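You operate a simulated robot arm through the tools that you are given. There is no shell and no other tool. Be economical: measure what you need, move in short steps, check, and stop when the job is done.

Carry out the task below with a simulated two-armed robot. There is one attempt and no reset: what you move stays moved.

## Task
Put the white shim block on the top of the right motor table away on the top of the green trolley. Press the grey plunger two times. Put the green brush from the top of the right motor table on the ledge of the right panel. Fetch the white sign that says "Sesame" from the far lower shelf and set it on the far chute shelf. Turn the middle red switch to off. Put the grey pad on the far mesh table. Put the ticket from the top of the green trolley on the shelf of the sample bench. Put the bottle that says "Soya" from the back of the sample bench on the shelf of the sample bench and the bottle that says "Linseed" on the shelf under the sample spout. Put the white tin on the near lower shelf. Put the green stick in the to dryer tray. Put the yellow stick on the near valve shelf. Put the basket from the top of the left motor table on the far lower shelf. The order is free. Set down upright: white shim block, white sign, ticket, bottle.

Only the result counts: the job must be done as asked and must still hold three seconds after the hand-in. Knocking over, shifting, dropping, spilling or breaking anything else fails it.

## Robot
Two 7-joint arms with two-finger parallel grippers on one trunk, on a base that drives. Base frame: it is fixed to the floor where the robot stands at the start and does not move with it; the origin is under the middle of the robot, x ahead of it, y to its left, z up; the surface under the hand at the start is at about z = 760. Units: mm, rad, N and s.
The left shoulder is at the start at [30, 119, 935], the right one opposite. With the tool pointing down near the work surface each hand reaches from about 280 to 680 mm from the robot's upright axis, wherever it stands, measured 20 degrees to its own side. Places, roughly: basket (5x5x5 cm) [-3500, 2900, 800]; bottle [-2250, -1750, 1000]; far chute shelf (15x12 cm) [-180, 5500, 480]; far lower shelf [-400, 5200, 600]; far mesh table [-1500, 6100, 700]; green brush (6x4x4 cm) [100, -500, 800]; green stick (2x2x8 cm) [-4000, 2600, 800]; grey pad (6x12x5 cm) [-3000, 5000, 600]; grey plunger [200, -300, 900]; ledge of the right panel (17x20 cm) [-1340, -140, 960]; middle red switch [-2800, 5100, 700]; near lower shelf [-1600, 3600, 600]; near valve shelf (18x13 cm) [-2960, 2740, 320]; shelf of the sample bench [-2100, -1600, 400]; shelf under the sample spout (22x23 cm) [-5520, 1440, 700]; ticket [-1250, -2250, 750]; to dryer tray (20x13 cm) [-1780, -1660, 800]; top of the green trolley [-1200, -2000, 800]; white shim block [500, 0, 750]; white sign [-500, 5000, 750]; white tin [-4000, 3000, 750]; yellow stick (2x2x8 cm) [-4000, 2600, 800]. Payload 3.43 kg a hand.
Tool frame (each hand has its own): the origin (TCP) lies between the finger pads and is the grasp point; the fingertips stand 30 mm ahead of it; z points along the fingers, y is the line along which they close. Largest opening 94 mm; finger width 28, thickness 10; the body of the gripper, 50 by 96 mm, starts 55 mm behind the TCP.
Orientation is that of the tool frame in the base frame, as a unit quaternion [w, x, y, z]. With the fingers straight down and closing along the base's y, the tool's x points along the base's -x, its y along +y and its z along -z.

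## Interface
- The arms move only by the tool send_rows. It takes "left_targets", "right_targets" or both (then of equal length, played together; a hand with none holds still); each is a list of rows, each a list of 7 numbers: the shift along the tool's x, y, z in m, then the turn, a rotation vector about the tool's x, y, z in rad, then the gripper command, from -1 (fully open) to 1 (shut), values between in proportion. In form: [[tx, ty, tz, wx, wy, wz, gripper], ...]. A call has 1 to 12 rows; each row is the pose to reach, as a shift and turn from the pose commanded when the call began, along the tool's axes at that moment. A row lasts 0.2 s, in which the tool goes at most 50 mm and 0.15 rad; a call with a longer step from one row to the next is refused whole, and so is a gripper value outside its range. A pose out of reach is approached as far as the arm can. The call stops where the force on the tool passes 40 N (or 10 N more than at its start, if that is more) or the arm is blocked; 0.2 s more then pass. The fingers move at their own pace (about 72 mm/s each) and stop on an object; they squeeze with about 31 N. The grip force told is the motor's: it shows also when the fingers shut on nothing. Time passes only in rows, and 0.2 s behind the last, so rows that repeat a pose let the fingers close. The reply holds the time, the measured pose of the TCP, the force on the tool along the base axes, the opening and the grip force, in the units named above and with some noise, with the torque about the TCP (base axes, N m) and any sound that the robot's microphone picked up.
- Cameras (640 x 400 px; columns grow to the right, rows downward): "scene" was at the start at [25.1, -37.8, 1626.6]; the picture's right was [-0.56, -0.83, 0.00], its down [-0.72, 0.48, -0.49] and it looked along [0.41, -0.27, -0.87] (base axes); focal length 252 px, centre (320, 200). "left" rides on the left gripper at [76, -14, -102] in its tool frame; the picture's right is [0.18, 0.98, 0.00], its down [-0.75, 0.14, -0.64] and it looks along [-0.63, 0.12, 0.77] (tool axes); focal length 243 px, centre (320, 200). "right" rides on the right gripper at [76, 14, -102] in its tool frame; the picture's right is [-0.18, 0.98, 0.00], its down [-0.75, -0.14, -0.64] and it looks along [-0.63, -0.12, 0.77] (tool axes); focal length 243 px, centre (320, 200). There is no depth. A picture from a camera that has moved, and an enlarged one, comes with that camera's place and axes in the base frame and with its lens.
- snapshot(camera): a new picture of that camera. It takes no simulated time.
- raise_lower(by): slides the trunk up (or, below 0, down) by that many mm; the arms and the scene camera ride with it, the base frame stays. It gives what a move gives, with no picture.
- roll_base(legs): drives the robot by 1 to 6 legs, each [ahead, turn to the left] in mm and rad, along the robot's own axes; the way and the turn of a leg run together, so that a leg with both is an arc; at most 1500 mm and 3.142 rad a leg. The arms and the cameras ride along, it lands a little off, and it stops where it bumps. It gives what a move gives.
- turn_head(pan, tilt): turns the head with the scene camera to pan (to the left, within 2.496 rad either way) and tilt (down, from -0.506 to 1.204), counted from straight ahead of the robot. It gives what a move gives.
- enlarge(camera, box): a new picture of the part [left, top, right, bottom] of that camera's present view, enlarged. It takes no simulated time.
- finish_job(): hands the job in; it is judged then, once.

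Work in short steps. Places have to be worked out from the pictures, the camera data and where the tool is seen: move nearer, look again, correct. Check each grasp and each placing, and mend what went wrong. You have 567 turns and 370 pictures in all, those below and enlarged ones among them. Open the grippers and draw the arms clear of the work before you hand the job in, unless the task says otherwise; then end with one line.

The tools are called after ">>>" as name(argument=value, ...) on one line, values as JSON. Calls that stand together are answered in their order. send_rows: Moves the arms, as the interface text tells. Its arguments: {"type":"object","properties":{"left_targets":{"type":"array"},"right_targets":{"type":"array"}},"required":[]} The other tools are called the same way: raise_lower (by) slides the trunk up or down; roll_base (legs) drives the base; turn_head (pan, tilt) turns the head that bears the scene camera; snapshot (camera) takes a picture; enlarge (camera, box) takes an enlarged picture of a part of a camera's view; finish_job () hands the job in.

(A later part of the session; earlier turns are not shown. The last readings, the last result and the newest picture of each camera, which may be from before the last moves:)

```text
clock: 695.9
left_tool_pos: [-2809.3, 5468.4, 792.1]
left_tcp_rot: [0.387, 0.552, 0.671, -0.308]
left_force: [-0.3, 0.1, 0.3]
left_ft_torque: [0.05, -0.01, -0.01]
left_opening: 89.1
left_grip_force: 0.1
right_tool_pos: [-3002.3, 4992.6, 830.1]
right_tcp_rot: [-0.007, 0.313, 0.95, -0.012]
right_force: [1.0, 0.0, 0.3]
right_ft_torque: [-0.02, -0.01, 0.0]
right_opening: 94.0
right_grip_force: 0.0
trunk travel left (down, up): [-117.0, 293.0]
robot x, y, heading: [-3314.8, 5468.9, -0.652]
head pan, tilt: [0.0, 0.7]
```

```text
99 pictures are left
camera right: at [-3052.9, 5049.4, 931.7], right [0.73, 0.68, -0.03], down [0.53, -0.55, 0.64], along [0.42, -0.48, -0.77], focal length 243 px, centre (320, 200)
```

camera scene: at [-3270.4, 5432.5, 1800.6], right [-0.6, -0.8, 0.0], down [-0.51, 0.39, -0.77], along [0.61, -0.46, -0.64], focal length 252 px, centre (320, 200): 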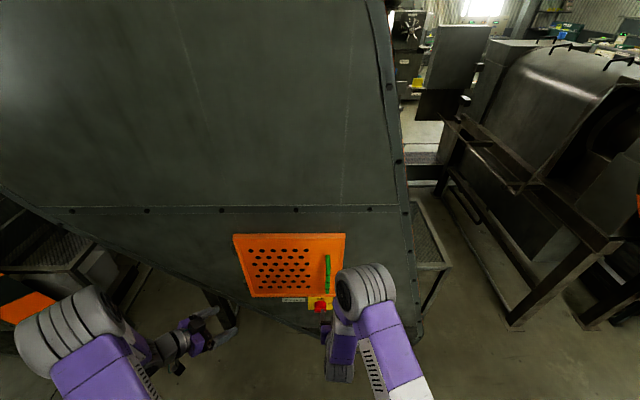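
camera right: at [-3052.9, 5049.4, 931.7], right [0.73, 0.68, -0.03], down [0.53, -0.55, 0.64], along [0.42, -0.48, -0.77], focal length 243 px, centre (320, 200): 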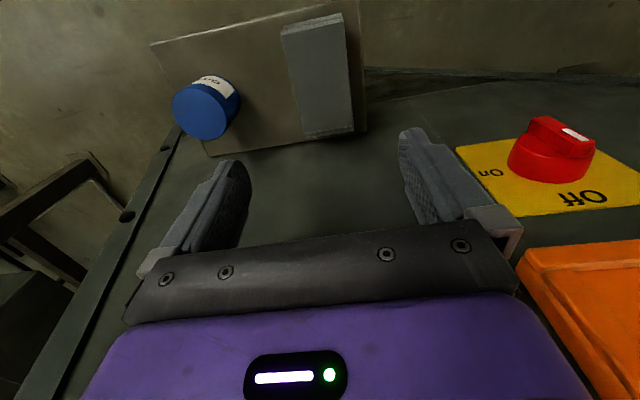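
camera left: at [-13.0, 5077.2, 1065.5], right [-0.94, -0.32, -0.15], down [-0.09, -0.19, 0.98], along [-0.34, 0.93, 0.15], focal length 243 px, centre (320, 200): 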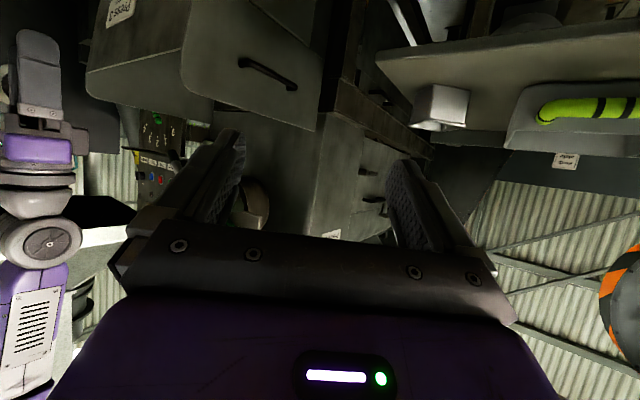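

Aligned. Descend and grip the pad across its 6 cm width.

>>> send_rows(right_targets=[[0.003, -0.0036, 0.045, 0, 0, 0, -0.9], [0.003, -0.0036, 0.09, 0, 0, 0, -0.8], [0.003, -0.0036, 0.135, 0, 0, 0, -0.8], [0.003, -0.0036, 0.17, 0, 0, 0, -0.8], [0.003, -0.0036, 0.185, 0, 0, 0, -0.8], [0.003, -0.0036, 0.185, 0, 0, 0, 1], [0.003, -0.0036, 0.185, 0, 0, 0, 1], [0.003, -0.0036, 0.185, 0, 0, 0, 1]])

>>> snapshot(camera="right")

```text
clock: 697.7
left_tool_pos: [-2809.1, 5468.8, 790.3]
left_tcp_rot: [0.387, 0.551, 0.672, -0.309]
left_force: [-0.7, -0.2, -0.2]
left_ft_torque: [0.01, -0.01, -0.03]
left_opening: 89.3
left_grip_force: 0.1
right_tool_pos: [-3009.9, 4990.1, 644.3]
right_tcp_rot: [-0.005, 0.312, 0.95, -0.01]
right_force: [-0.3, -0.1, 1.3]
right_ft_torque: [-0.02, 0.01, 0.02]
right_opening: 63.7
right_grip_force: 31.0
trunk travel left (down, up): [-117.0, 293.0]
robot x, y, heading: [-3313.4, 5464.7, -0.654]
head pan, tilt: [0.0, 0.7]
```

```text
98 pictures are left
camera right: at [-3060.1, 5047.2, 746.2], right [0.73, 0.68, -0.02], down [0.53, -0.55, 0.64], along [0.42, -0.48, -0.77], focal length 243 px, centre (320, 200)
```

right: 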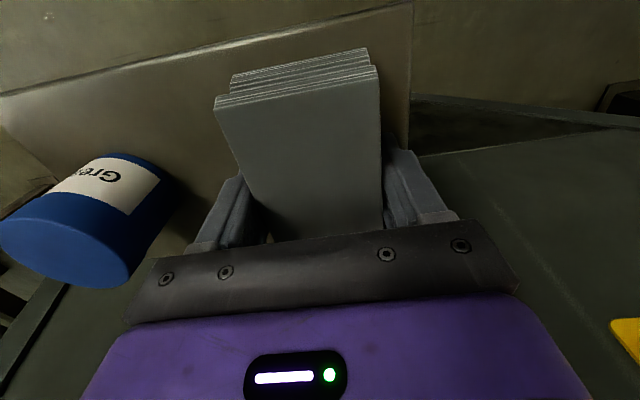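

Pad gripped. Lift it, back off, and drive along the corridor toward the far mesh table.

>>> send_rows(right_targets=[[0, 0, -0.04, 0, 0, 0, 1], [0.01, 0, -0.085, 0, 0, 0, 1], [0.03, 0.01, -0.125, 0, 0, 0, 1], [0.05, 0.03, -0.16, 0, 0, 0, 1], [0.08, 0.05, -0.18, 0, 0, 0, 1]])

>>> raise_lower(by=250)

>>> roll_base(legs=[[-250, 0], [0, 1.3], [900, 0]])

>>> turn_head(pan=-0.8, tilt=0.55)

>>> snapshot(camera="scene")

```text
clock: 698.9
left_tool_pos: [-2809.4, 5470.1, 790.9]
left_tcp_rot: [0.387, 0.551, 0.671, -0.309]
left_force: [-0.1, 0.6, -0.2]
left_ft_torque: [-0.01, -0.02, 0.0]
left_opening: 89.2
left_grip_force: 0.0
right_tool_pos: [-3040.3, 5080.3, 823.0]
right_tcp_rot: [-0.006, 0.313, 0.95, -0.012]
right_force: [0.3, -0.2, -0.1]
right_ft_torque: [0.01, -0.01, -0.02]
right_opening: 63.7
right_grip_force: 30.7
trunk travel left (down, up): [-117.0, 293.0]
robot x, y, heading: [-3314.3, 5470.0, -0.651]
head pan, tilt: [0.0, 0.7]
```

```text
clock: 701.4
left_tool_pos: [-2808.8, 5469.9, 1040.6]
left_tcp_rot: [0.387, 0.551, 0.672, -0.307]
left_force: [-0.3, -0.1, -0.6]
left_ft_torque: [0.0, 0.02, 0.01]
left_opening: 89.2
left_grip_force: 0.1
right_tool_pos: [-3040.8, 5077.4, 1072.2]
right_tcp_rot: [-0.005, 0.312, 0.95, -0.011]
right_force: [-0.8, 0.0, -1.1]
right_ft_torque: [-0.01, 0.03, -0.02]
right_opening: 63.7
right_grip_force: 31.2
trunk travel left (down, up): [-367.0, 43.0]
robot x, y, heading: [-3311.1, 5468.0, -0.651]
head pan, tilt: [0.0, 0.7]
```

```text
clock: 711.0
left_tool_pos: [-2674.5, 6681.9, 1040.8]
left_tcp_rot: [0.495, 0.022, 0.869, -0.006]
left_force: [-0.2, 0.4, -0.1]
left_ft_torque: [0.01, 0.0, -0.02]
left_opening: 89.3
left_grip_force: 0.1
right_tool_pos: [-2352.6, 6360.7, 1072.4]
right_tcp_rot: [0.003, -0.337, 0.941, -0.013]
right_force: [-0.2, -0.5, -1.1]
right_ft_torque: [0.02, -0.02, 0.02]
right_opening: 63.4
right_grip_force: 30.8
trunk travel left (down, up): [-367.0, 43.0]
robot x, y, heading: [-2793.4, 6194.1, 0.676]
head pan, tilt: [0.0, 0.7]
```

```text
clock: 712.1
left_tool_pos: [-2674.3, 6681.2, 1041.4]
left_tcp_rot: [0.495, 0.022, 0.869, -0.005]
left_force: [0.5, 0.2, 0.0]
left_ft_torque: [-0.02, 0.0, -0.01]
left_opening: 89.4
left_grip_force: 0.0
right_tool_pos: [-2352.3, 6361.8, 1072.9]
right_tcp_rot: [0.003, -0.336, 0.942, -0.012]
right_force: [-0.1, 0.1, 0.0]
right_ft_torque: [0.01, 0.02, -0.02]
right_opening: 63.5
right_grip_force: 30.8
trunk travel left (down, up): [-367.0, 43.0]
robot x, y, heading: [-2793.4, 6193.8, 0.676]
head pan, tilt: [-0.799, 0.55]
```

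```text
97 pictures are left
camera scene: at [-2729.7, 6161.1, 1833.7], right [-0.12, -0.99, 0.0], down [-0.52, 0.06, -0.85], along [0.85, -0.11, -0.52], focal length 252 px, centre (320, 200)
```

scene: 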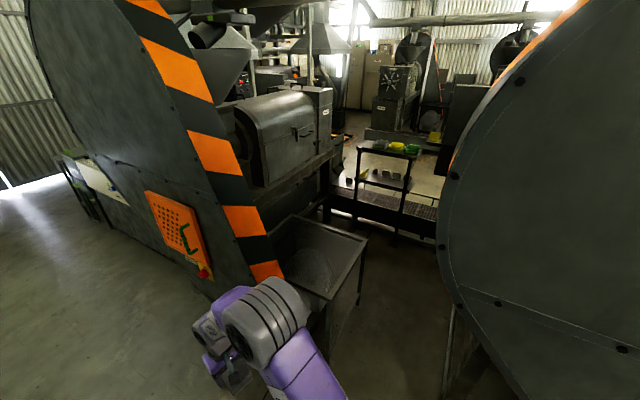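

>>> enlarge(camera="scene", box=[220, 190, 400, 340])

```text
2.67 times, centred on (310, 265) of scene
camera zoom: at [-2729.7, 6161.1, 1833.7], right [-0.12, -0.99, 0.0], down [-0.52, 0.06, -0.85], along [0.85, -0.11, -0.52], focal length 671 px, centre (347, 27)
```

zoom: 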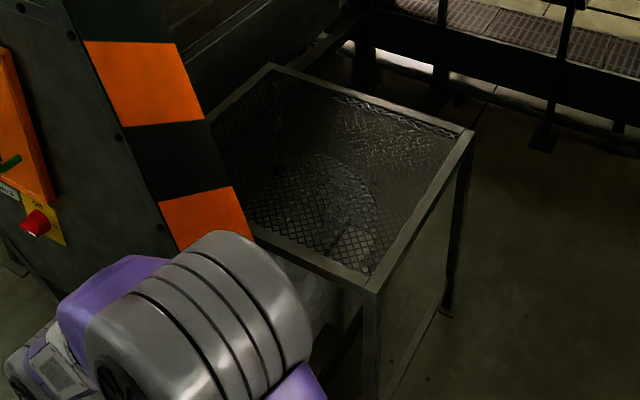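

The mesh table is empty; I'll set the pad near its front corner at (-1670, 6022). I bring the left hand inward and drive to a stance in the gap.

>>> send_rows(left_targets=[[-0.013, -0.028, 0.021, 0, 0, 0, -0.9], [-0.026, -0.056, 0.042, 0, 0, 0, -0.9], [-0.039, -0.085, 0.063, 0, 0, 0, -0.9], [-0.052, -0.113, 0.084, 0, 0, 0, -0.9]])

>>> roll_base(legs=[[0, -1.096], [671, 0], [0, 0.5]])

>>> turn_head(pan=0, tilt=0.8)

>>> snapshot(camera="scene")

```text
clock: 713.1
left_tool_pos: [-2580.9, 6563.9, 1041.2]
left_tcp_rot: [0.495, 0.023, 0.869, -0.005]
left_force: [0.7, -0.3, 0.5]
left_ft_torque: [0.01, 0.01, -0.05]
left_opening: 89.3
left_grip_force: 0.1
right_tool_pos: [-2351.2, 6361.3, 1073.1]
right_tcp_rot: [0.002, -0.337, 0.942, -0.012]
right_force: [0.0, 0.1, -0.8]
right_ft_torque: [0.01, 0.03, -0.01]
right_opening: 63.6
right_grip_force: 31.2
trunk travel left (down, up): [-367.0, 43.0]
robot x, y, heading: [-2793.5, 6189.4, 0.675]
head pan, tilt: [-0.799, 0.55]
```

```text
clock: 718.2
left_tool_pos: [-2069.7, 6071.9, 1046.9]
left_tcp_rot: [0.432, 0.463, 0.725, -0.27]
left_force: [0.5, 1.3, -0.4]
left_ft_torque: [-0.03, -0.01, 0.01]
left_opening: 89.5
left_grip_force: 0.0
right_tool_pos: [-2131.6, 5830.4, 1091.3]
right_tcp_rot: [0.006, 0.133, 0.991, -0.021]
right_force: [0.5, -1.6, -0.4]
right_ft_torque: [0.07, -0.03, 0.01]
right_opening: 63.4
right_grip_force: 31.3
trunk travel left (down, up): [-367.0, 43.0]
robot x, y, heading: [-2489.8, 6068.6, -0.409]
head pan, tilt: [-0.799, 0.55]
stopped in leg 2: the robot was blocked; the commanded pose is now the measured one
```

```text
clock: 719.3
left_tool_pos: [-2066.4, 6070.7, 1046.0]
left_tcp_rot: [0.432, 0.465, 0.724, -0.271]
left_force: [0.3, 0.1, 0.5]
left_ft_torque: [0.01, -0.01, -0.01]
left_opening: 89.1
left_grip_force: 0.0
right_tool_pos: [-2131.3, 5832.9, 1092.4]
right_tcp_rot: [0.008, 0.133, 0.991, -0.021]
right_force: [-0.4, -0.4, -0.2]
right_ft_torque: [-0.01, 0.03, 0.03]
right_opening: 63.5
right_grip_force: 30.2
trunk travel left (down, up): [-367.0, 43.0]
robot x, y, heading: [-2486.0, 6062.9, -0.411]
head pan, tilt: [0.0, 0.799]
```

```text
95 pictures are left
camera scene: at [-2456.8, 6098.3, 1812.5], right [-0.4, -0.92, 0.03], down [-0.65, 0.26, -0.71], along [0.65, -0.3, -0.7], focal length 252 px, centre (320, 200)
```

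scene: 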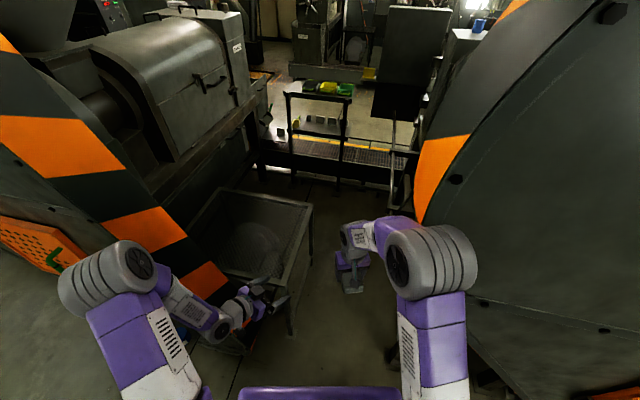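

The robot got blocked (right elbow against the guard, slight tilt). I back off and check.

>>> roll_base(legs=[[-100, 0]])

>>> snapshot(camera="scene")

```text
clock: 720.4
left_tool_pos: [-2151.2, 6083.9, 1042.0]
left_tcp_rot: [0.422, 0.469, 0.73, -0.263]
left_force: [0.0, -0.2, 0.4]
left_ft_torque: [0.04, 0.01, 0.0]
left_opening: 89.3
left_grip_force: 0.1
right_tool_pos: [-2217.2, 5831.6, 1077.2]
right_tcp_rot: [-0.003, 0.148, 0.989, -0.009]
right_force: [-0.5, -0.2, -0.3]
right_ft_torque: [0.01, 0.03, 0.0]
right_opening: 63.6
right_grip_force: 30.9
trunk travel left (down, up): [-367.0, 43.0]
robot x, y, heading: [-2574.9, 6104.1, -0.409]
head pan, tilt: [0.0, 0.799]
```

```text
94 pictures are left
camera scene: at [-2531.7, 6087.8, 1812.4], right [-0.4, -0.92, 0.0], down [-0.66, 0.29, -0.7], along [0.64, -0.28, -0.72], focal length 252 px, centre (320, 200)
```

scene: 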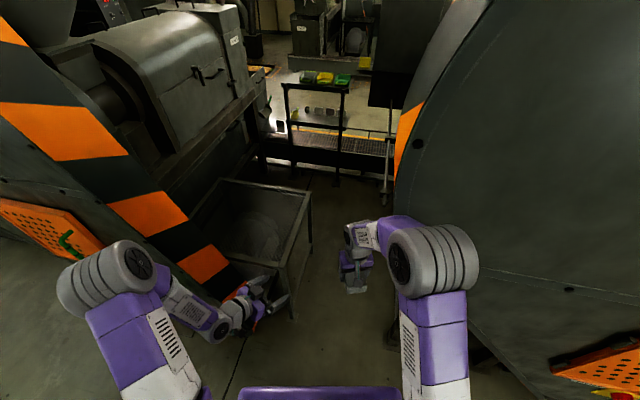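

Entering the gap is too tight for a vertical-hand placement. I'll return to the pad's shelf, set it down, and re-grip it from its near end with a flatter hand for longer reach.

>>> roll_base(legs=[[-150, 0], [0, 1.266], [-919, 0], [0, -1.505]])

```text
clock: 733.1
left_tool_pos: [-2901.1, 5339.4, 1042.0]
left_tcp_rot: [0.39, 0.547, 0.675, -0.306]
left_force: [0.7, 0.8, -0.1]
left_ft_torque: [0.01, -0.01, -0.02]
left_opening: 88.9
left_grip_force: 0.0
right_tool_pos: [-3021.3, 5107.2, 1075.5]
right_tcp_rot: [-0.004, 0.255, 0.967, -0.006]
right_force: [-0.2, 0.2, -1.4]
right_ft_torque: [-0.01, 0.0, 0.0]
right_opening: 63.7
right_grip_force: 31.5
trunk travel left (down, up): [-367.0, 43.0]
robot x, y, heading: [-3316.5, 5452.8, -0.632]
head pan, tilt: [0.0, 0.799]
```

>>> raise_lower(by=-250)

>>> send_rows(right_targets=[[-0.023, -0.032, 0, 0, 0, 0.05, 1], [-0.046, -0.064, 0, 0, 0, 0.1, 1], [-0.068, -0.096, 0, 0, 0, 0.15, 1], [-0.068, -0.096, 0.045, 0, 0, 0.15, 1], [-0.068, -0.096, 0.09, 0, 0, 0.15, 1], [-0.068, -0.096, 0.13, 0, 0, 0.15, 1]])

>>> snapshot(camera="right")

```text
clock: 735.7
left_tool_pos: [-2902.0, 5340.5, 791.6]
left_tcp_rot: [0.39, 0.546, 0.676, -0.305]
left_force: [-0.6, 0.1, 0.0]
left_ft_torque: [-0.02, 0.01, 0.03]
left_opening: 89.2
left_grip_force: 0.1
right_tool_pos: [-3021.1, 5107.6, 826.3]
right_tcp_rot: [-0.004, 0.255, 0.967, -0.006]
right_force: [0.3, 0.7, -0.8]
right_ft_torque: [0.0, 0.01, -0.02]
right_opening: 63.5
right_grip_force: 30.9
trunk travel left (down, up): [-117.0, 293.0]
robot x, y, heading: [-3315.1, 5457.7, -0.632]
head pan, tilt: [0.0, 0.799]
```

```text
clock: 737.1
left_tool_pos: [-2902.4, 5340.3, 791.6]
left_tcp_rot: [0.39, 0.546, 0.675, -0.306]
left_force: [-0.4, -0.4, 0.7]
left_ft_torque: [0.04, 0.03, 0.0]
left_opening: 89.1
left_grip_force: 0.0
right_tool_pos: [-3009.7, 4989.1, 696.4]
right_tcp_rot: [-0.003, 0.326, 0.945, -0.007]
right_force: [0.0, -0.4, -0.4]
right_ft_torque: [0.02, -0.01, -0.03]
right_opening: 63.4
right_grip_force: 31.0
trunk travel left (down, up): [-117.0, 293.0]
robot x, y, heading: [-3317.6, 5453.6, -0.634]
head pan, tilt: [0.0, 0.799]
```

```text
93 pictures are left
camera right: at [-3060.1, 5046.6, 799.2], right [0.75, 0.66, -0.01], down [0.51, -0.57, 0.64], along [0.42, -0.49, -0.77], focal length 243 px, centre (320, 200)
```

right: 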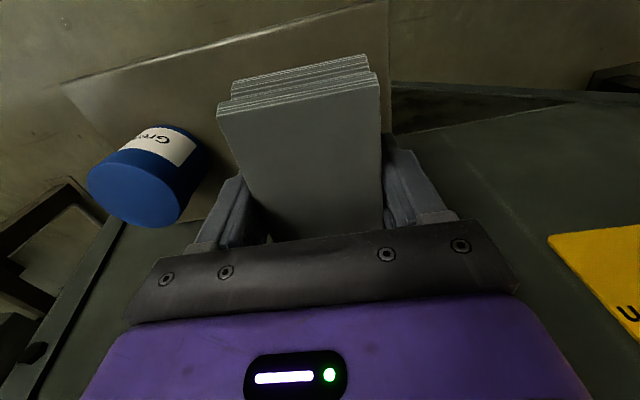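

>>> send_rows(right_targets=[[0, 0, 0.03, 0, 0, 0, 1], [0, 0, 0.042, 0, 0, 0, 1], [0, 0, 0.046, 0, 0, 0, 1], [0, 0, 0.05, 0, 0, 0, 1], [0, 0, 0.053, 0, 0, 0, 1]])

```text
clock: 738.3
left_tool_pos: [-2901.4, 5340.4, 791.7]
left_tcp_rot: [0.39, 0.546, 0.676, -0.305]
left_force: [-0.1, -0.5, -1.0]
left_ft_torque: [-0.02, -0.01, 0.0]
left_opening: 89.4
left_grip_force: 0.0
right_tool_pos: [-3011.2, 4988.7, 645.0]
right_tcp_rot: [-0.004, 0.326, 0.945, -0.006]
right_force: [-0.3, 0.7, -0.5]
right_ft_torque: [0.02, 0.01, 0.01]
right_opening: 63.6
right_grip_force: 31.2
trunk travel left (down, up): [-117.0, 293.0]
robot x, y, heading: [-3315.2, 5453.3, -0.634]
head pan, tilt: [0.0, 0.799]
```

Release, rise, then move back and tilt the hand 60° in line with the pad.

>>> send_rows(right_targets=[[0, 0, 0, 0, 0, 0, -0.7], [0, 0, 0, 0, 0, 0, -0.7], [0, 0, -0.04, 0, 0, 0, -0.7], [0, 0, -0.08, 0, 0, 0, -0.7], [0.03, 0, -0.11, 0, -0.13, 0, -0.7], [0.06, 0, -0.12, 0, -0.26, 0, -0.7], [0.09, 0, -0.12, 0, -0.39, 0, -0.7], [0.12, 0, -0.12, 0, -0.52, 0, -0.7], [0.146, 0, -0.12, 0, -0.66, 0, -0.7], [0.155, 0, -0.12, 0, -0.79, 0, -0.7], [0.155, 0, -0.12, 0, -0.92, 0, -0.7], [0.155, 0, -0.12, 0, -1.047, 0, -0.7]])

>>> snapshot(camera="right")

```text
clock: 740.9
left_tool_pos: [-2901.2, 5340.5, 791.3]
left_tcp_rot: [0.39, 0.546, 0.676, -0.305]
left_force: [-0.1, -0.1, 0.1]
left_ft_torque: [0.0, -0.02, -0.01]
left_opening: 89.3
left_grip_force: 0.1
right_tool_pos: [-3110.0, 5063.5, 737.3]
right_tcp_rot: [0.47, 0.28, 0.82, -0.168]
right_force: [-0.2, -0.3, -1.3]
right_ft_torque: [-0.01, -0.02, 0.01]
right_opening: 79.7
right_grip_force: 0.1
right hand out of reach, approached as far as the arm can: row 9, 10, 11, 12
trunk travel left (down, up): [-117.0, 293.0]
robot x, y, heading: [-3313.9, 5452.9, -0.632]
head pan, tilt: [0.0, 0.799]
```

```text
92 pictures are left
camera right: at [-3200.6, 5152.2, 723.2], right [0.68, 0.72, 0.15], down [-0.22, 0.01, 0.98], along [0.7, -0.7, 0.16], focal length 243 px, centre (320, 200)
```

right: 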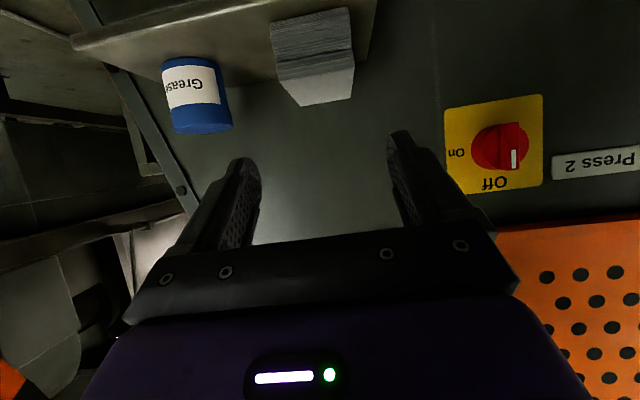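

>>> send_rows(right_targets=[[0.028, 0.002, 0.0162, 0, 0, 0, -0.7], [0.056, 0.004, 0.0325, 0, 0, 0, -0.7], [0.084, 0.005, 0.0487, 0, 0, 0, -0.7], [0.068, 0.005, 0.0767, 0, 0, 0, -0.7], [0.052, 0.005, 0.1047, 0, 0, 0, -0.7], [0.0352, 0.005, 0.1327, 0, 0, 0, -0.7], [0.0352, 0.005, 0.1327, 0, 0, 0, 0.5], [0.0352, 0.005, 0.1327, 0, 0, 0, 1], [0.0352, 0.005, 0.1327, 0, 0, 0, 1]])

>>> snapshot(camera="right")

```text
clock: 742.9
left_tool_pos: [-2901.3, 5340.6, 791.1]
left_tcp_rot: [0.39, 0.547, 0.675, -0.306]
left_force: [-0.7, -0.3, -0.1]
left_ft_torque: [-0.04, 0.0, -0.02]
left_opening: 89.3
left_grip_force: 0.0
right_tool_pos: [-3030.7, 5010.2, 639.8]
right_tcp_rot: [0.47, 0.278, 0.821, -0.167]
right_force: [1.0, -0.3, 1.0]
right_ft_torque: [0.06, -0.01, -0.04]
right_opening: 63.9
right_grip_force: 31.0
trunk travel left (down, up): [-117.0, 293.0]
robot x, y, heading: [-3308.6, 5455.2, -0.63]
head pan, tilt: [0.0, 0.799]
```

```text
91 pictures are left
camera right: at [-3122.2, 5099.4, 626.4], right [0.68, 0.72, 0.14], down [-0.22, 0.01, 0.98], along [0.7, -0.7, 0.16], focal length 243 px, centre (320, 200)
```

right: 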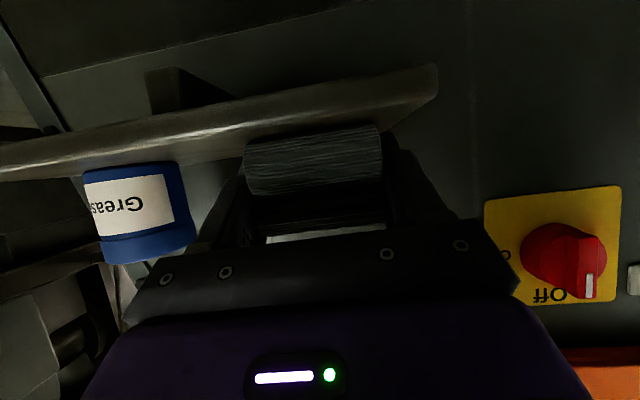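

Pad re-gripped level from its near end. I lift it, back away and drive to a stance diagonal to the gap.

>>> send_rows(right_targets=[[-0.035, 0, -0.02, 0, 0, 0, 1], [-0.07, 0, -0.04, 0, 0, 0, 1], [-0.085, 0, -0.065, 0, 0, 0, 1], [-0.07, 0, -0.1, 0, 0, 0, 1], [-0.055, 0, -0.135, 0, 0, 0, 1]], left_targets=[[0.01, 0, -0.017, 0, 0, 0, -0.9], [0.02, 0, -0.035, 0, 0, 0, -0.9], [0.03, 0, -0.052, 0, 0, 0, -0.9], [0.03, 0, -0.052, 0, 0, 0, -0.9], [0.03, 0, -0.052, 0, 0, 0, -0.9]])

>>> raise_lower(by=150)

>>> roll_base(legs=[[-200, 0], [0, 1.232], [1219, 0], [0, -0.987]])

>>> snapshot(camera="scene")

```text
clock: 744.1
left_tool_pos: [-2916.3, 5398.9, 793.0]
left_tcp_rot: [0.39, 0.546, 0.676, -0.305]
left_force: [-0.2, 0.7, -0.3]
left_ft_torque: [-0.03, -0.01, 0.0]
left_opening: 89.4
left_grip_force: 0.0
right_tool_pos: [-3097.7, 5062.1, 753.3]
right_tcp_rot: [0.469, 0.28, 0.82, -0.169]
right_force: [0.4, -1.3, -0.6]
right_ft_torque: [0.03, -0.03, 0.02]
right_opening: 63.9
right_grip_force: 31.2
right hand out of reach, approached as far as the arm can: row 5
trunk travel left (down, up): [-117.0, 293.0]
robot x, y, heading: [-3312.9, 5456.4, -0.63]
head pan, tilt: [0.0, 0.799]
```

```text
clock: 745.9
left_tool_pos: [-2914.9, 5399.6, 943.0]
left_tcp_rot: [0.39, 0.546, 0.675, -0.306]
left_force: [0.1, 0.0, 0.1]
left_ft_torque: [-0.02, 0.01, 0.01]
left_opening: 89.3
left_grip_force: 0.0
right_tool_pos: [-3096.4, 5061.5, 902.6]
right_tcp_rot: [0.469, 0.279, 0.821, -0.168]
right_force: [0.4, 0.2, -1.1]
right_ft_torque: [-0.01, -0.03, 0.02]
right_opening: 63.7
right_grip_force: 31.4
trunk travel left (down, up): [-267.0, 143.0]
robot x, y, heading: [-3312.1, 5454.5, -0.634]
head pan, tilt: [0.0, 0.799]
```

```text
clock: 758.8
left_tool_pos: [-2053.0, 6292.3, 943.2]
left_tcp_rot: [0.423, 0.463, 0.735, -0.258]
left_force: [0.2, 1.1, 0.5]
left_ft_torque: [0.02, -0.02, -0.02]
left_opening: 89.3
left_grip_force: 0.2
right_tool_pos: [-2149.0, 5922.6, 902.4]
right_tcp_rot: [0.486, 0.181, 0.848, -0.112]
right_force: [0.2, -0.8, 0.1]
right_ft_torque: [0.0, 0.05, 0.01]
right_opening: 63.5
right_grip_force: 31.4
trunk travel left (down, up): [-267.0, 143.0]
robot x, y, heading: [-2451.6, 6250.8, -0.396]
head pan, tilt: [0.0, 0.799]
```

```text
90 pictures are left
camera scene: at [-2406.0, 6233.5, 1712.3], right [-0.39, -0.92, 0.0], down [-0.66, 0.28, -0.7], along [0.64, -0.27, -0.72], focal length 252 px, centre (320, 200)
```

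scene: 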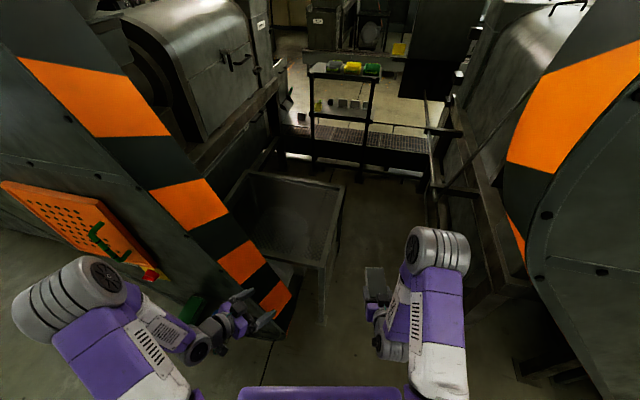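

The gap and table are in clear view. I extend the right hand with the pad toward the table's front corner region.

>>> send_rows(right_targets=[[-0.0126, 0.0264, 0.0338, 0, 0, 0, 1], [-0.025, 0.0528, 0.0677, 0, 0, 0, 1], [-0.038, 0.079, 0.1015, 0, 0, 0, 1], [-0.05, 0.1055, 0.1354, 0, 0, 0, 1], [-0.063, 0.132, 0.169, 0, 0, 0, 1], [-0.0755, 0.158, 0.203, 0, 0, 0, 1], [-0.088, 0.1846, 0.237, 0, 0, 0, 1], [-0.1007, 0.211, 0.2707, 0, 0, 0, 1]])

>>> snapshot(camera="scene")

```text
clock: 760.6
left_tool_pos: [-2051.5, 6293.6, 942.5]
left_tcp_rot: [0.423, 0.463, 0.735, -0.258]
left_force: [0.0, 0.9, -0.2]
left_ft_torque: [0.02, 0.01, -0.04]
left_opening: 89.4
left_grip_force: 0.0
right_tool_pos: [-1803.6, 5995.4, 847.4]
right_tcp_rot: [0.485, 0.181, 0.848, -0.113]
right_force: [0.4, 0.5, -0.7]
right_ft_torque: [0.02, 0.03, -0.01]
right_opening: 63.5
right_grip_force: 31.2
trunk travel left (down, up): [-267.0, 143.0]
robot x, y, heading: [-2456.0, 6256.8, -0.393]
head pan, tilt: [0.0, 0.799]
```

```text
89 pictures are left
camera scene: at [-2405.0, 6234.1, 1712.3], right [-0.39, -0.92, 0.0], down [-0.66, 0.28, -0.7], along [0.64, -0.27, -0.72], focal length 252 px, centre (320, 200)
```

scene: 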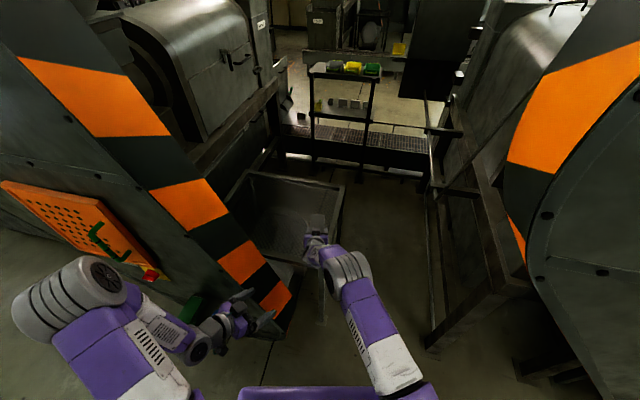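

Reached. Lower toward the mesh.

>>> send_rows(right_targets=[[0.026, 0, 0.015, 0, 0, 0, 1], [0.052, 0, 0.03, 0, 0, 0, 1], [0.078, 0, 0.0454, 0, 0, 0, 1]])

>>> snapshot(camera="right")

>>> enlarge(camera="scene", box=[220, 160, 400, 300])

```text
clock: 761.4
left_tool_pos: [-2051.3, 6293.5, 942.9]
left_tcp_rot: [0.422, 0.464, 0.735, -0.258]
left_force: [0.2, -0.6, -0.9]
left_ft_torque: [0.03, 0.0, 0.01]
left_opening: 89.4
left_grip_force: 0.0
right_tool_pos: [-1803.2, 5994.9, 760.0]
right_tcp_rot: [0.486, 0.18, 0.848, -0.112]
right_force: [-0.3, -0.5, -0.4]
right_ft_torque: [-0.02, 0.03, 0.0]
right_opening: 63.6
right_grip_force: 31.1
trunk travel left (down, up): [-267.0, 143.0]
robot x, y, heading: [-2450.8, 6254.1, -0.396]
head pan, tilt: [0.0, 0.799]
```

```text
88 pictures are left
camera right: at [-1912.9, 6059.6, 745.4], right [0.49, 0.86, 0.14], down [-0.21, -0.04, 0.98], along [0.84, -0.51, 0.16], focal length 243 px, centre (320, 200)
```

right: 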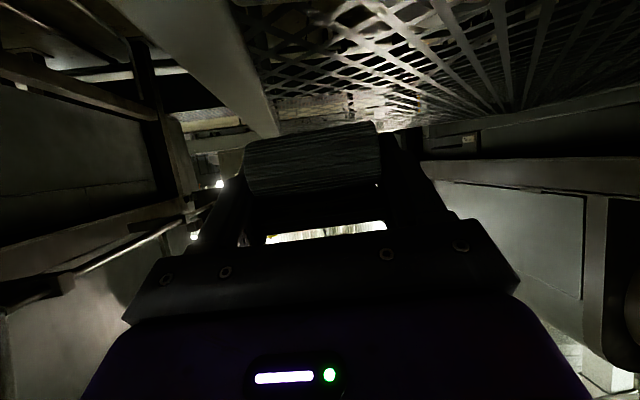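

```text
2.86 times, centred on (310, 230) of scene
camera zoom: at [-2405.5, 6233.5, 1712.3], right [-0.39, -0.92, 0.0], down [-0.66, 0.28, -0.7], along [0.64, -0.27, -0.72], focal length 719 px, centre (349, 114)
```

zoom: 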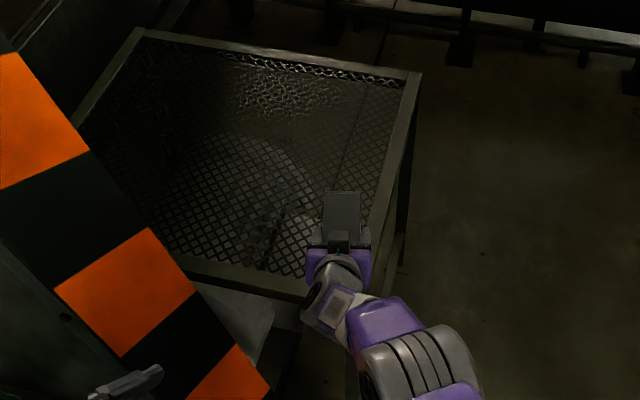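

I shift 30 mm left, away from the frame, and lower in small steps.

>>> send_rows(right_targets=[[0, 0.03, 0, 0, 0, 0, 1], [0.0087, 0.03, 0.005, 0, 0, 0, 1], [0.0147, 0.03, 0.0086, 0, 0, 0, 1], [0.0182, 0.03, 0.0106, 0, 0, 0, 1], [0.0216, 0.03, 0.0126, 0, 0, 0, 1], [0.025, 0.03, 0.0146, 0, 0, 0, 1]])

```text
clock: 762.8
left_tool_pos: [-2052.6, 6293.6, 942.9]
left_tcp_rot: [0.424, 0.463, 0.735, -0.258]
left_force: [-0.2, 0.2, -1.3]
left_ft_torque: [-0.03, -0.03, 0.02]
left_opening: 89.2
left_grip_force: 0.1
right_tool_pos: [-1794.1, 6020.2, 732.5]
right_tcp_rot: [0.486, 0.181, 0.848, -0.112]
right_force: [-0.3, -0.3, -1.1]
right_ft_torque: [0.02, 0.03, 0.05]
right_opening: 63.5
right_grip_force: 30.9
trunk travel left (down, up): [-267.0, 143.0]
robot x, y, heading: [-2449.5, 6254.3, -0.399]
head pan, tilt: [0.0, 0.799]
```

>>> send_rows(right_targets=[[0.0026, 0, 0.0015, 0, 0, 0, 1], [0.0052, 0, 0.003, 0, 0, 0, 1], [0.0078, 0, 0.0045, 0, 0, 0, 1], [0.0104, 0, 0.006, 0, 0, 0, 1], [0.013, 0, 0.0075, 0, 0, 0, 1], [0.0156, 0, 0.009, 0, 0, 0, 1], [0.0182, 0, 0.0105, 0, 0, 0, 1]])

>>> snapshot(camera="right")

```text
clock: 764.4
left_tool_pos: [-2052.5, 6292.6, 943.7]
left_tcp_rot: [0.422, 0.463, 0.735, -0.257]
left_force: [0.0, 1.1, 0.1]
left_ft_torque: [-0.02, 0.03, -0.02]
left_opening: 89.2
left_grip_force: 0.0
right_tool_pos: [-1795.5, 6020.4, 729.7]
right_tcp_rot: [0.486, 0.181, 0.848, -0.112]
right_force: [0.4, 0.5, 1.8]
right_ft_torque: [-0.05, -0.29, -0.04]
right_opening: 63.5
right_grip_force: 31.0
right hand out of reach, approached as far as the arm can: row 1, 2, 3, 4, 5, 6, 7
trunk travel left (down, up): [-267.0, 143.0]
robot x, y, heading: [-2452.5, 6254.6, -0.394]
head pan, tilt: [0.0, 0.799]
```

```text
86 pictures are left
camera right: at [-1904.0, 6085.3, 715.6], right [0.49, 0.86, 0.15], down [-0.21, -0.04, 0.98], along [0.84, -0.51, 0.16], focal length 243 px, centre (320, 200)
```

right: 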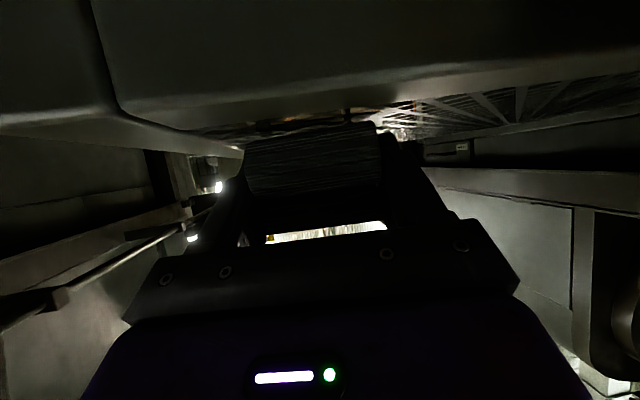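

The arm is at its limit; use the trunk for the last millimetres.

>>> raise_lower(by=-4)

>>> raise_lower(by=-3)

```text
clock: 765.0
left_tool_pos: [-2054.5, 6292.9, 939.3]
left_tcp_rot: [0.424, 0.463, 0.735, -0.256]
left_force: [-0.7, -0.5, 0.4]
left_ft_torque: [0.01, 0.03, 0.0]
left_opening: 89.2
left_grip_force: 0.1
right_tool_pos: [-1794.1, 6020.9, 729.8]
right_tcp_rot: [0.488, 0.182, 0.846, -0.112]
right_force: [-3.6, 1.5, 17.3]
right_ft_torque: [0.68, 0.27, 0.15]
right_opening: 63.5
right_grip_force: 30.8
trunk travel left (down, up): [-263.0, 147.0]
robot x, y, heading: [-2453.1, 6253.1, -0.396]
head pan, tilt: [0.0, 0.799]
```

```text
clock: 765.5
left_tool_pos: [-2054.7, 6293.6, 937.3]
left_tcp_rot: [0.425, 0.463, 0.735, -0.257]
left_force: [-0.2, -0.8, -0.1]
left_ft_torque: [-0.03, 0.0, 0.03]
left_opening: 89.5
left_grip_force: 0.0
right_tool_pos: [-1794.7, 6020.2, 728.7]
right_tcp_rot: [0.491, 0.181, 0.845, -0.112]
right_force: [-4.8, 0.9, 28.5]
right_ft_torque: [0.62, 0.11, 0.02]
right_opening: 63.5
right_grip_force: 31.4
trunk travel left (down, up): [-260.0, 150.0]
robot x, y, heading: [-2450.3, 6252.3, -0.397]
head pan, tilt: [0.0, 0.799]
```

Contact. Ease up 3 mm, release, and withdraw.

>>> raise_lower(by=3)

>>> send_rows(right_targets=[[0, 0, 0, 0, 0, 0, 0.0], [0, 0, 0, 0, 0, 0, -0.7], [0, 0, 0, 0, 0, 0, -0.7], [0.0, 0, -0.03, 0, 0, 0, -0.7], [0.01, 0, -0.07, 0, 0, 0, -0.7], [0.02, 0, -0.11, 0, 0, 0, -0.7], [0.03, -0.01, -0.15, 0, 0, 0, -0.7]])

>>> enlarge(camera="scene", box=[220, 160, 400, 300])

```text
clock: 766.0
left_tool_pos: [-2053.6, 6293.9, 939.6]
left_tcp_rot: [0.423, 0.464, 0.734, -0.258]
left_force: [0.4, -0.1, 0.6]
left_ft_torque: [0.0, -0.02, -0.03]
left_opening: 89.4
left_grip_force: 0.0
right_tool_pos: [-1793.6, 6020.9, 729.2]
right_tcp_rot: [0.488, 0.181, 0.846, -0.112]
right_force: [3.8, 0.1, 19.2]
right_ft_torque: [0.3, -0.46, -0.06]
right_opening: 63.7
right_grip_force: 31.7
trunk travel left (down, up): [-263.0, 147.0]
robot x, y, heading: [-2454.9, 6251.2, -0.396]
head pan, tilt: [0.0, 0.799]
```

```text
clock: 767.6
left_tool_pos: [-2052.7, 6292.5, 938.5]
left_tcp_rot: [0.424, 0.462, 0.735, -0.257]
left_force: [-0.2, -0.4, -0.1]
left_ft_torque: [0.01, -0.04, 0.0]
left_opening: 89.2
left_grip_force: 0.0
right_tool_pos: [-1931.6, 6073.9, 776.4]
right_tcp_rot: [0.487, 0.181, 0.847, -0.112]
right_force: [-0.2, 0.6, 0.0]
right_ft_torque: [0.02, -0.03, 0.02]
right_opening: 79.6
right_grip_force: 0.0
trunk travel left (down, up): [-263.0, 147.0]
robot x, y, heading: [-2453.2, 6252.2, -0.4]
head pan, tilt: [0.0, 0.799]
```

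```text
2.86 times, centred on (310, 230) of scene
camera zoom: at [-2406.7, 6233.8, 1708.3], right [-0.39, -0.92, 0.0], down [-0.66, 0.28, -0.7], along [0.64, -0.27, -0.72], focal length 719 px, centre (349, 114)
```

zoom: 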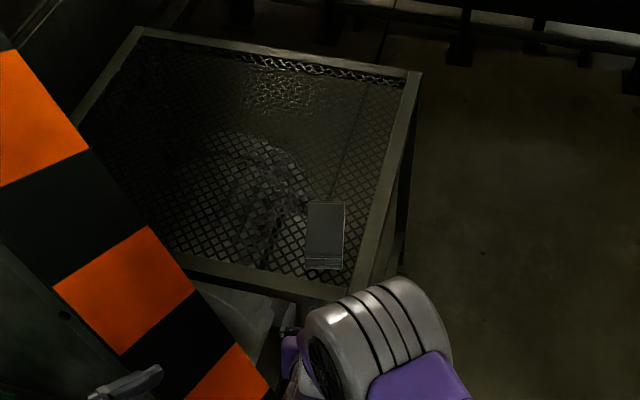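

The pad lies on the far mesh table. Now back to the left motor table for the green stick.

>>> send_rows(right_targets=[[0.02, -0.02, -0.035, 0, 0, 0, -0.7], [0.04, -0.045, -0.07, 0, 0, 0, -0.7], [0.06, -0.07, -0.105, 0, 0, 0, -0.7], [0.07, -0.1, -0.14, 0, 0, 0, -0.7]])

>>> raise_lower(by=140)

>>> roll_base(legs=[[-250, 0], [0, -1.775], [1334, 0], [1334, 0]])

```text
clock: 768.6
left_tool_pos: [-2052.9, 6292.2, 939.3]
left_tcp_rot: [0.423, 0.463, 0.735, -0.257]
left_force: [-0.3, -0.4, 0.0]
left_ft_torque: [-0.02, -0.02, -0.01]
left_opening: 89.3
left_grip_force: 0.1
right_tool_pos: [-2113.2, 6048.5, 786.0]
right_tcp_rot: [0.486, 0.181, 0.848, -0.111]
right_force: [-0.3, 0.4, 0.8]
right_ft_torque: [-0.03, 0.01, -0.02]
right_opening: 79.9
right_grip_force: 0.1
trunk travel left (down, up): [-263.0, 147.0]
robot x, y, heading: [-2454.1, 6255.5, -0.397]
head pan, tilt: [0.0, 0.799]
```

```text
clock: 770.3
left_tool_pos: [-2052.5, 6293.5, 1078.2]
left_tcp_rot: [0.423, 0.464, 0.735, -0.258]
left_force: [0.3, 0.9, -0.3]
left_ft_torque: [0.0, 0.02, 0.0]
left_opening: 89.3
left_grip_force: 0.0
right_tool_pos: [-2111.6, 6048.4, 925.7]
right_tcp_rot: [0.486, 0.181, 0.848, -0.112]
right_force: [0.0, 0.2, 0.0]
right_ft_torque: [-0.01, -0.02, -0.01]
right_opening: 79.8
right_grip_force: 0.1
trunk travel left (down, up): [-403.0, 7.0]
robot x, y, heading: [-2453.1, 6255.0, -0.394]
head pan, tilt: [0.0, 0.799]
```

```text
clock: 789.1
left_tool_pos: [-4296.7, 3727.4, 1078.2]
left_tcp_rot: [0.063, 0.863, 0.096, -0.492]
left_force: [0.1, -0.4, 0.9]
left_ft_torque: [0.01, 0.02, 0.0]
left_opening: 89.1
left_grip_force: 0.1
right_tool_pos: [-4521.9, 3841.6, 926.8]
right_tcp_rot: [0.216, 0.776, 0.387, -0.45]
right_force: [0.1, -0.4, -0.2]
right_ft_torque: [-0.03, 0.02, -0.03]
right_opening: 80.2
right_grip_force: 0.0
trunk travel left (down, up): [-403.0, 7.0]
robot x, y, heading: [-4242.3, 4124.8, -2.194]
head pan, tilt: [0.0, 0.799]
```

>>> roll_base(legs=[[0, 0.098], [953, 0], [0, 0.611], [1049, 0], [0, 1.199], [288, 0]])

>>> roll_base(legs=[[0, 1.242]])

>>> send_rows(right_targets=[[-0.01, -0.01, -0.01, 0, 0.13, 0, -1], [-0.02, -0.02, -0.02, 0, 0.26, 0, -1], [-0.03, -0.03, -0.03, 0, 0.39, 0, -1], [-0.04, -0.04, -0.035, 0, 0.52, 0, -1], [-0.05, -0.05, -0.04, 0, 0.65, 0, -1], [-0.06, -0.06, -0.04, 0, 0.78, 0, -1], [-0.06, -0.06, -0.04, 0, 0.91, 0, -1], [-0.06, -0.06, -0.04, 0, 1.04, 0, -1]])

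>>> snapshot(camera="scene")

```text
clock: 806.0
left_tool_pos: [-3952.1, 2260.7, 1079.0]
left_tcp_rot: [0.438, 0.42, 0.76, -0.233]
left_force: [-0.2, 0.6, 0.4]
left_ft_torque: [0.0, 0.01, -0.02]
left_opening: 89.4
left_grip_force: 0.0
right_tool_pos: [-3983.6, 2010.3, 926.0]
right_tcp_rot: [0.491, 0.132, 0.857, -0.084]
right_force: [0.1, 0.1, -0.3]
right_ft_torque: [0.01, -0.03, -0.01]
right_opening: 80.1
right_grip_force: 0.0
trunk travel left (down, up): [-403.0, 7.0]
robot x, y, heading: [-4344.9, 2174.2, -0.287]
head pan, tilt: [0.0, 0.799]
```

```text
clock: 809.5
left_tool_pos: [-4299.1, 2576.6, 1078.9]
left_tcp_rot: [0.491, -0.101, 0.863, 0.065]
left_force: [0.1, -0.2, 0.6]
left_ft_torque: [-0.02, -0.02, -0.05]
left_opening: 89.4
left_grip_force: 0.0
right_tool_pos: [-4073.4, 2465.8, 926.8]
right_tcp_rot: [0.448, -0.393, 0.772, 0.219]
right_force: [-0.3, 0.1, -0.6]
right_ft_torque: [-0.01, -0.02, -0.01]
right_opening: 79.8
right_grip_force: 0.1
trunk travel left (down, up): [-403.0, 7.0]
robot x, y, heading: [-4343.9, 2176.4, 0.964]
head pan, tilt: [0.0, 0.799]
```

```text
clock: 811.2
left_tool_pos: [-4298.9, 2576.5, 1077.8]
left_tcp_rot: [0.49, -0.102, 0.863, 0.066]
left_force: [0.9, 0.4, -0.4]
left_ft_torque: [0.0, 0.02, 0.01]
left_opening: 89.5
left_grip_force: 0.0
right_tool_pos: [-4027.8, 2428.2, 997.9]
right_tcp_rot: [0.004, -0.448, 0.894, -0.006]
right_force: [-1.0, 0.5, 0.3]
right_ft_torque: [-0.01, 0.02, 0.0]
right_opening: 93.9
right_grip_force: 0.0
trunk travel left (down, up): [-403.0, 7.0]
robot x, y, heading: [-4347.9, 2175.1, 0.964]
head pan, tilt: [0.0, 0.799]
```

```text
84 pictures are left
camera scene: at [-4316.3, 2217.8, 1848.3], right [0.82, -0.57, 0.0], down [-0.41, -0.59, -0.7], along [0.4, 0.57, -0.72], focal length 252 px, centre (320, 200)
```

scene: 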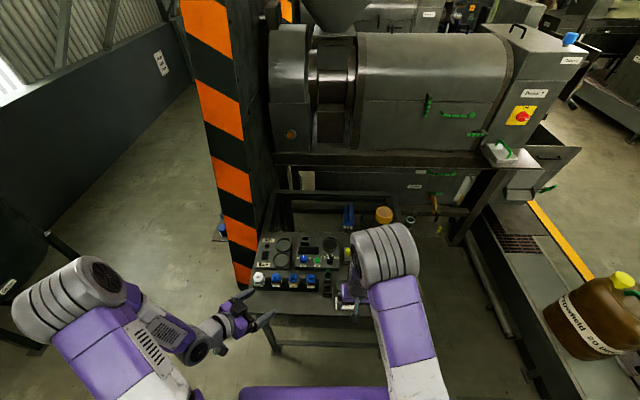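

>>> send_rows(right_targets=[[-0.04, 0.018, 0, 0, 0, 0, -0.5], [-0.08, 0.036, 0, 0, 0, 0, -0.1], [-0.12, 0.053, 0, 0, 0, 0, -0.1], [-0.16, 0.071, 0.01, 0, 0, 0, -0.1], [-0.2, 0.089, 0.03, 0, 0, 0, -0.1], [-0.2, 0.089, 0.06, 0, 0, 0, -0.1]])

>>> snapshot(camera="right")

```text
clock: 812.6
left_tool_pos: [-4299.3, 2576.2, 1078.6]
left_tcp_rot: [0.491, -0.102, 0.863, 0.066]
left_force: [-0.1, -0.4, 0.0]
left_ft_torque: [-0.03, -0.03, 0.0]
left_opening: 89.3
left_grip_force: 0.1
right_tool_pos: [-3980.6, 2640.3, 938.8]
right_tcp_rot: [0.004, -0.449, 0.894, -0.007]
right_force: [0.4, 0.2, 0.1]
right_ft_torque: [-0.03, -0.02, 0.01]
right_opening: 51.7
right_grip_force: 0.1
trunk travel left (down, up): [-403.0, 7.0]
robot x, y, heading: [-4343.6, 2178.6, 0.958]
head pan, tilt: [0.0, 0.799]
```

```text
83 pictures are left
camera right: at [-4038.1, 2587.7, 1040.8], right [-0.68, 0.74, -0.01], down [0.56, 0.52, 0.65], along [0.48, 0.43, -0.76], focal length 243 px, centre (320, 200)
```

right: 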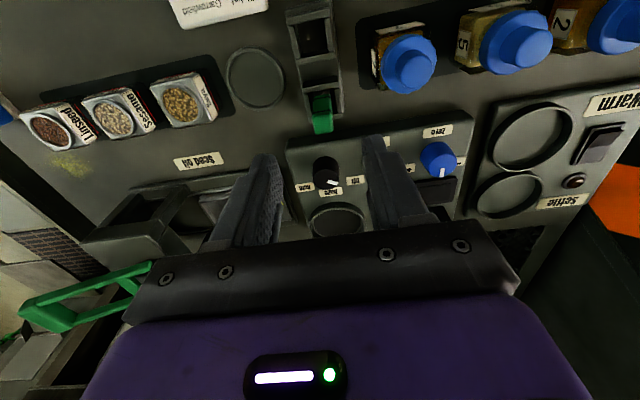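

>>> send_rows(right_targets=[[-0.003, 0, 0.04, 0, 0, 0, -0.1], [-0.003, 0, 0.075, 0, 0, 0, -0.1], [-0.003, 0, 0.093, 0, 0, 0, -0.1], [-0.003, 0, 0.093, 0, 0, 0, 1], [-0.003, 0, 0.093, 0, 0, 0, 1], [-0.003, 0, 0.093, 0, 0, 0, 1]])

>>> snapshot(camera="right")

```text
clock: 814.0
left_tool_pos: [-4300.1, 2576.9, 1079.7]
left_tcp_rot: [0.491, -0.102, 0.863, 0.066]
left_force: [0.4, -0.5, 0.5]
left_ft_torque: [0.0, 0.02, -0.01]
left_opening: 89.4
left_grip_force: 0.0
right_tool_pos: [-3978.5, 2642.0, 848.5]
right_tcp_rot: [0.005, -0.448, 0.894, -0.004]
right_force: [-1.2, 2.5, 2.6]
right_ft_torque: [-0.01, 0.1, 0.05]
right_opening: 17.9
right_grip_force: 30.2
right hand out of reach, approached as far as the arm can: row 3
trunk travel left (down, up): [-403.0, 7.0]
robot x, y, heading: [-4346.6, 2179.0, 0.962]
head pan, tilt: [0.0, 0.799]
```

```text
82 pictures are left
camera right: at [-4035.8, 2589.4, 949.8], right [-0.68, 0.74, -0.01], down [0.56, 0.52, 0.65], along [0.48, 0.43, -0.76], focal length 243 px, centre (320, 200)
```

right: 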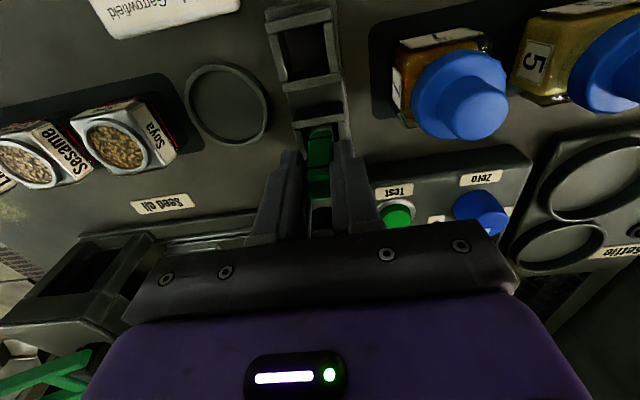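

Gripped. Lift straight out.

>>> send_rows(right_targets=[[0, 0, -0.03, 0, 0, 0, 1], [0, 0, -0.07, 0, 0, 0, 1], [0, 0, -0.11, 0, 0, 0, 1], [0.02, 0, -0.145, 0, 0, 0, 1], [0.06, 0, -0.155, 0, 0, 0, 1], [0.1, 0, -0.155, 0, 0, 0, 1], [0.14, 0, -0.155, 0, 0, 0, 1]])

>>> snapshot(camera="right")

```text
clock: 815.6
left_tool_pos: [-4299.4, 2576.3, 1078.7]
left_tcp_rot: [0.491, -0.102, 0.862, 0.066]
left_force: [0.5, 1.3, -0.2]
left_ft_torque: [0.01, 0.04, -0.03]
left_opening: 89.5
left_grip_force: 0.0
right_tool_pos: [-4012.6, 2688.9, 978.3]
right_tcp_rot: [0.003, -0.449, 0.894, -0.007]
right_force: [0.3, -0.9, 0.2]
right_ft_torque: [0.01, 0.0, 0.0]
right_opening: 15.7
right_grip_force: 31.0
right hand out of reach, approached as far as the arm can: row 1, 2, 3, 4, 5, 6, 7
trunk travel left (down, up): [-403.0, 7.0]
robot x, y, heading: [-4347.1, 2176.5, 0.962]
head pan, tilt: [0.0, 0.799]
```

```text
81 pictures are left
camera right: at [-4070.9, 2636.8, 1081.0], right [-0.68, 0.73, -0.02], down [0.55, 0.53, 0.64], along [0.48, 0.43, -0.76], focal length 243 px, centre (320, 200)
```

right: 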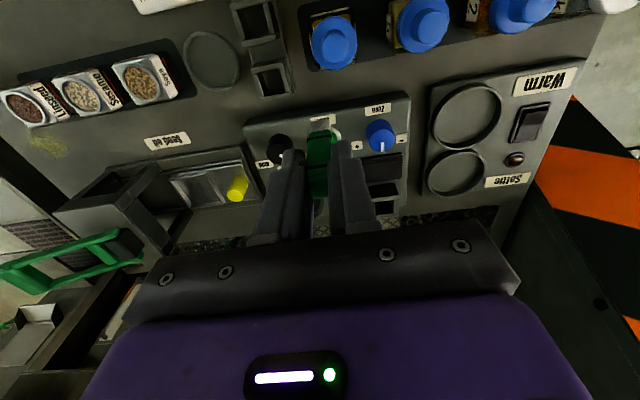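

The stick is out of the rack and held, though the arm drifted forward. I retract it gently.

>>> send_rows(right_targets=[[0.03, 0, -0.02, 0, 0, 0, 1], [0.07, 0, -0.03, 0, 0, 0, 1], [0.11, 0, -0.03, 0, 0, 0, 1], [0.15, 0, -0.03, 0, 0, 0, 1], [0.19, 0, -0.03, 0, 0, 0, 1]])

>>> enlarge(camera="right", box=[240, 90, 400, 250])

```text
clock: 816.9
left_tool_pos: [-4301.0, 2576.4, 1079.4]
left_tcp_rot: [0.491, -0.102, 0.862, 0.066]
left_force: [0.6, 0.6, 0.0]
left_ft_torque: [0.01, 0.01, 0.01]
left_opening: 89.4
left_grip_force: 0.0
right_tool_pos: [-4095.1, 2706.8, 973.5]
right_tcp_rot: [0.004, -0.448, 0.894, -0.007]
right_force: [-0.9, 0.1, 0.0]
right_ft_torque: [0.01, -0.01, 0.0]
right_opening: 15.7
right_grip_force: 30.5
right hand out of reach, approached as far as the arm can: row 1, 2, 3, 4, 5
trunk travel left (down, up): [-403.0, 7.0]
robot x, y, heading: [-4345.6, 2175.9, 0.961]
head pan, tilt: [0.0, 0.799]
```

```text
2.50 times, centred on (320, 170) of right
camera zoom: at [-4153.0, 2653.4, 1074.3], right [-0.68, 0.73, -0.01], down [0.55, 0.53, 0.65], along [0.48, 0.43, -0.76], focal length 606 px, centre (320, 275)
```

zoom: 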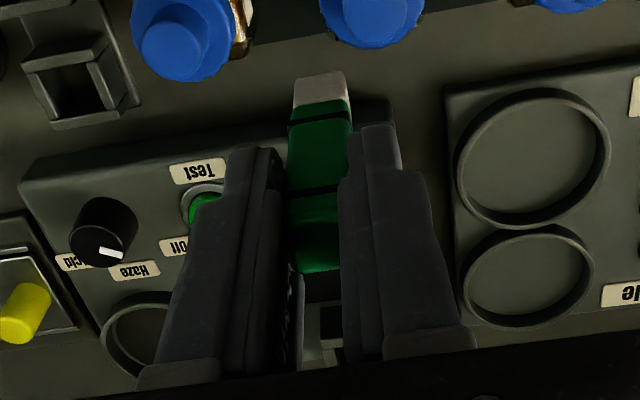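

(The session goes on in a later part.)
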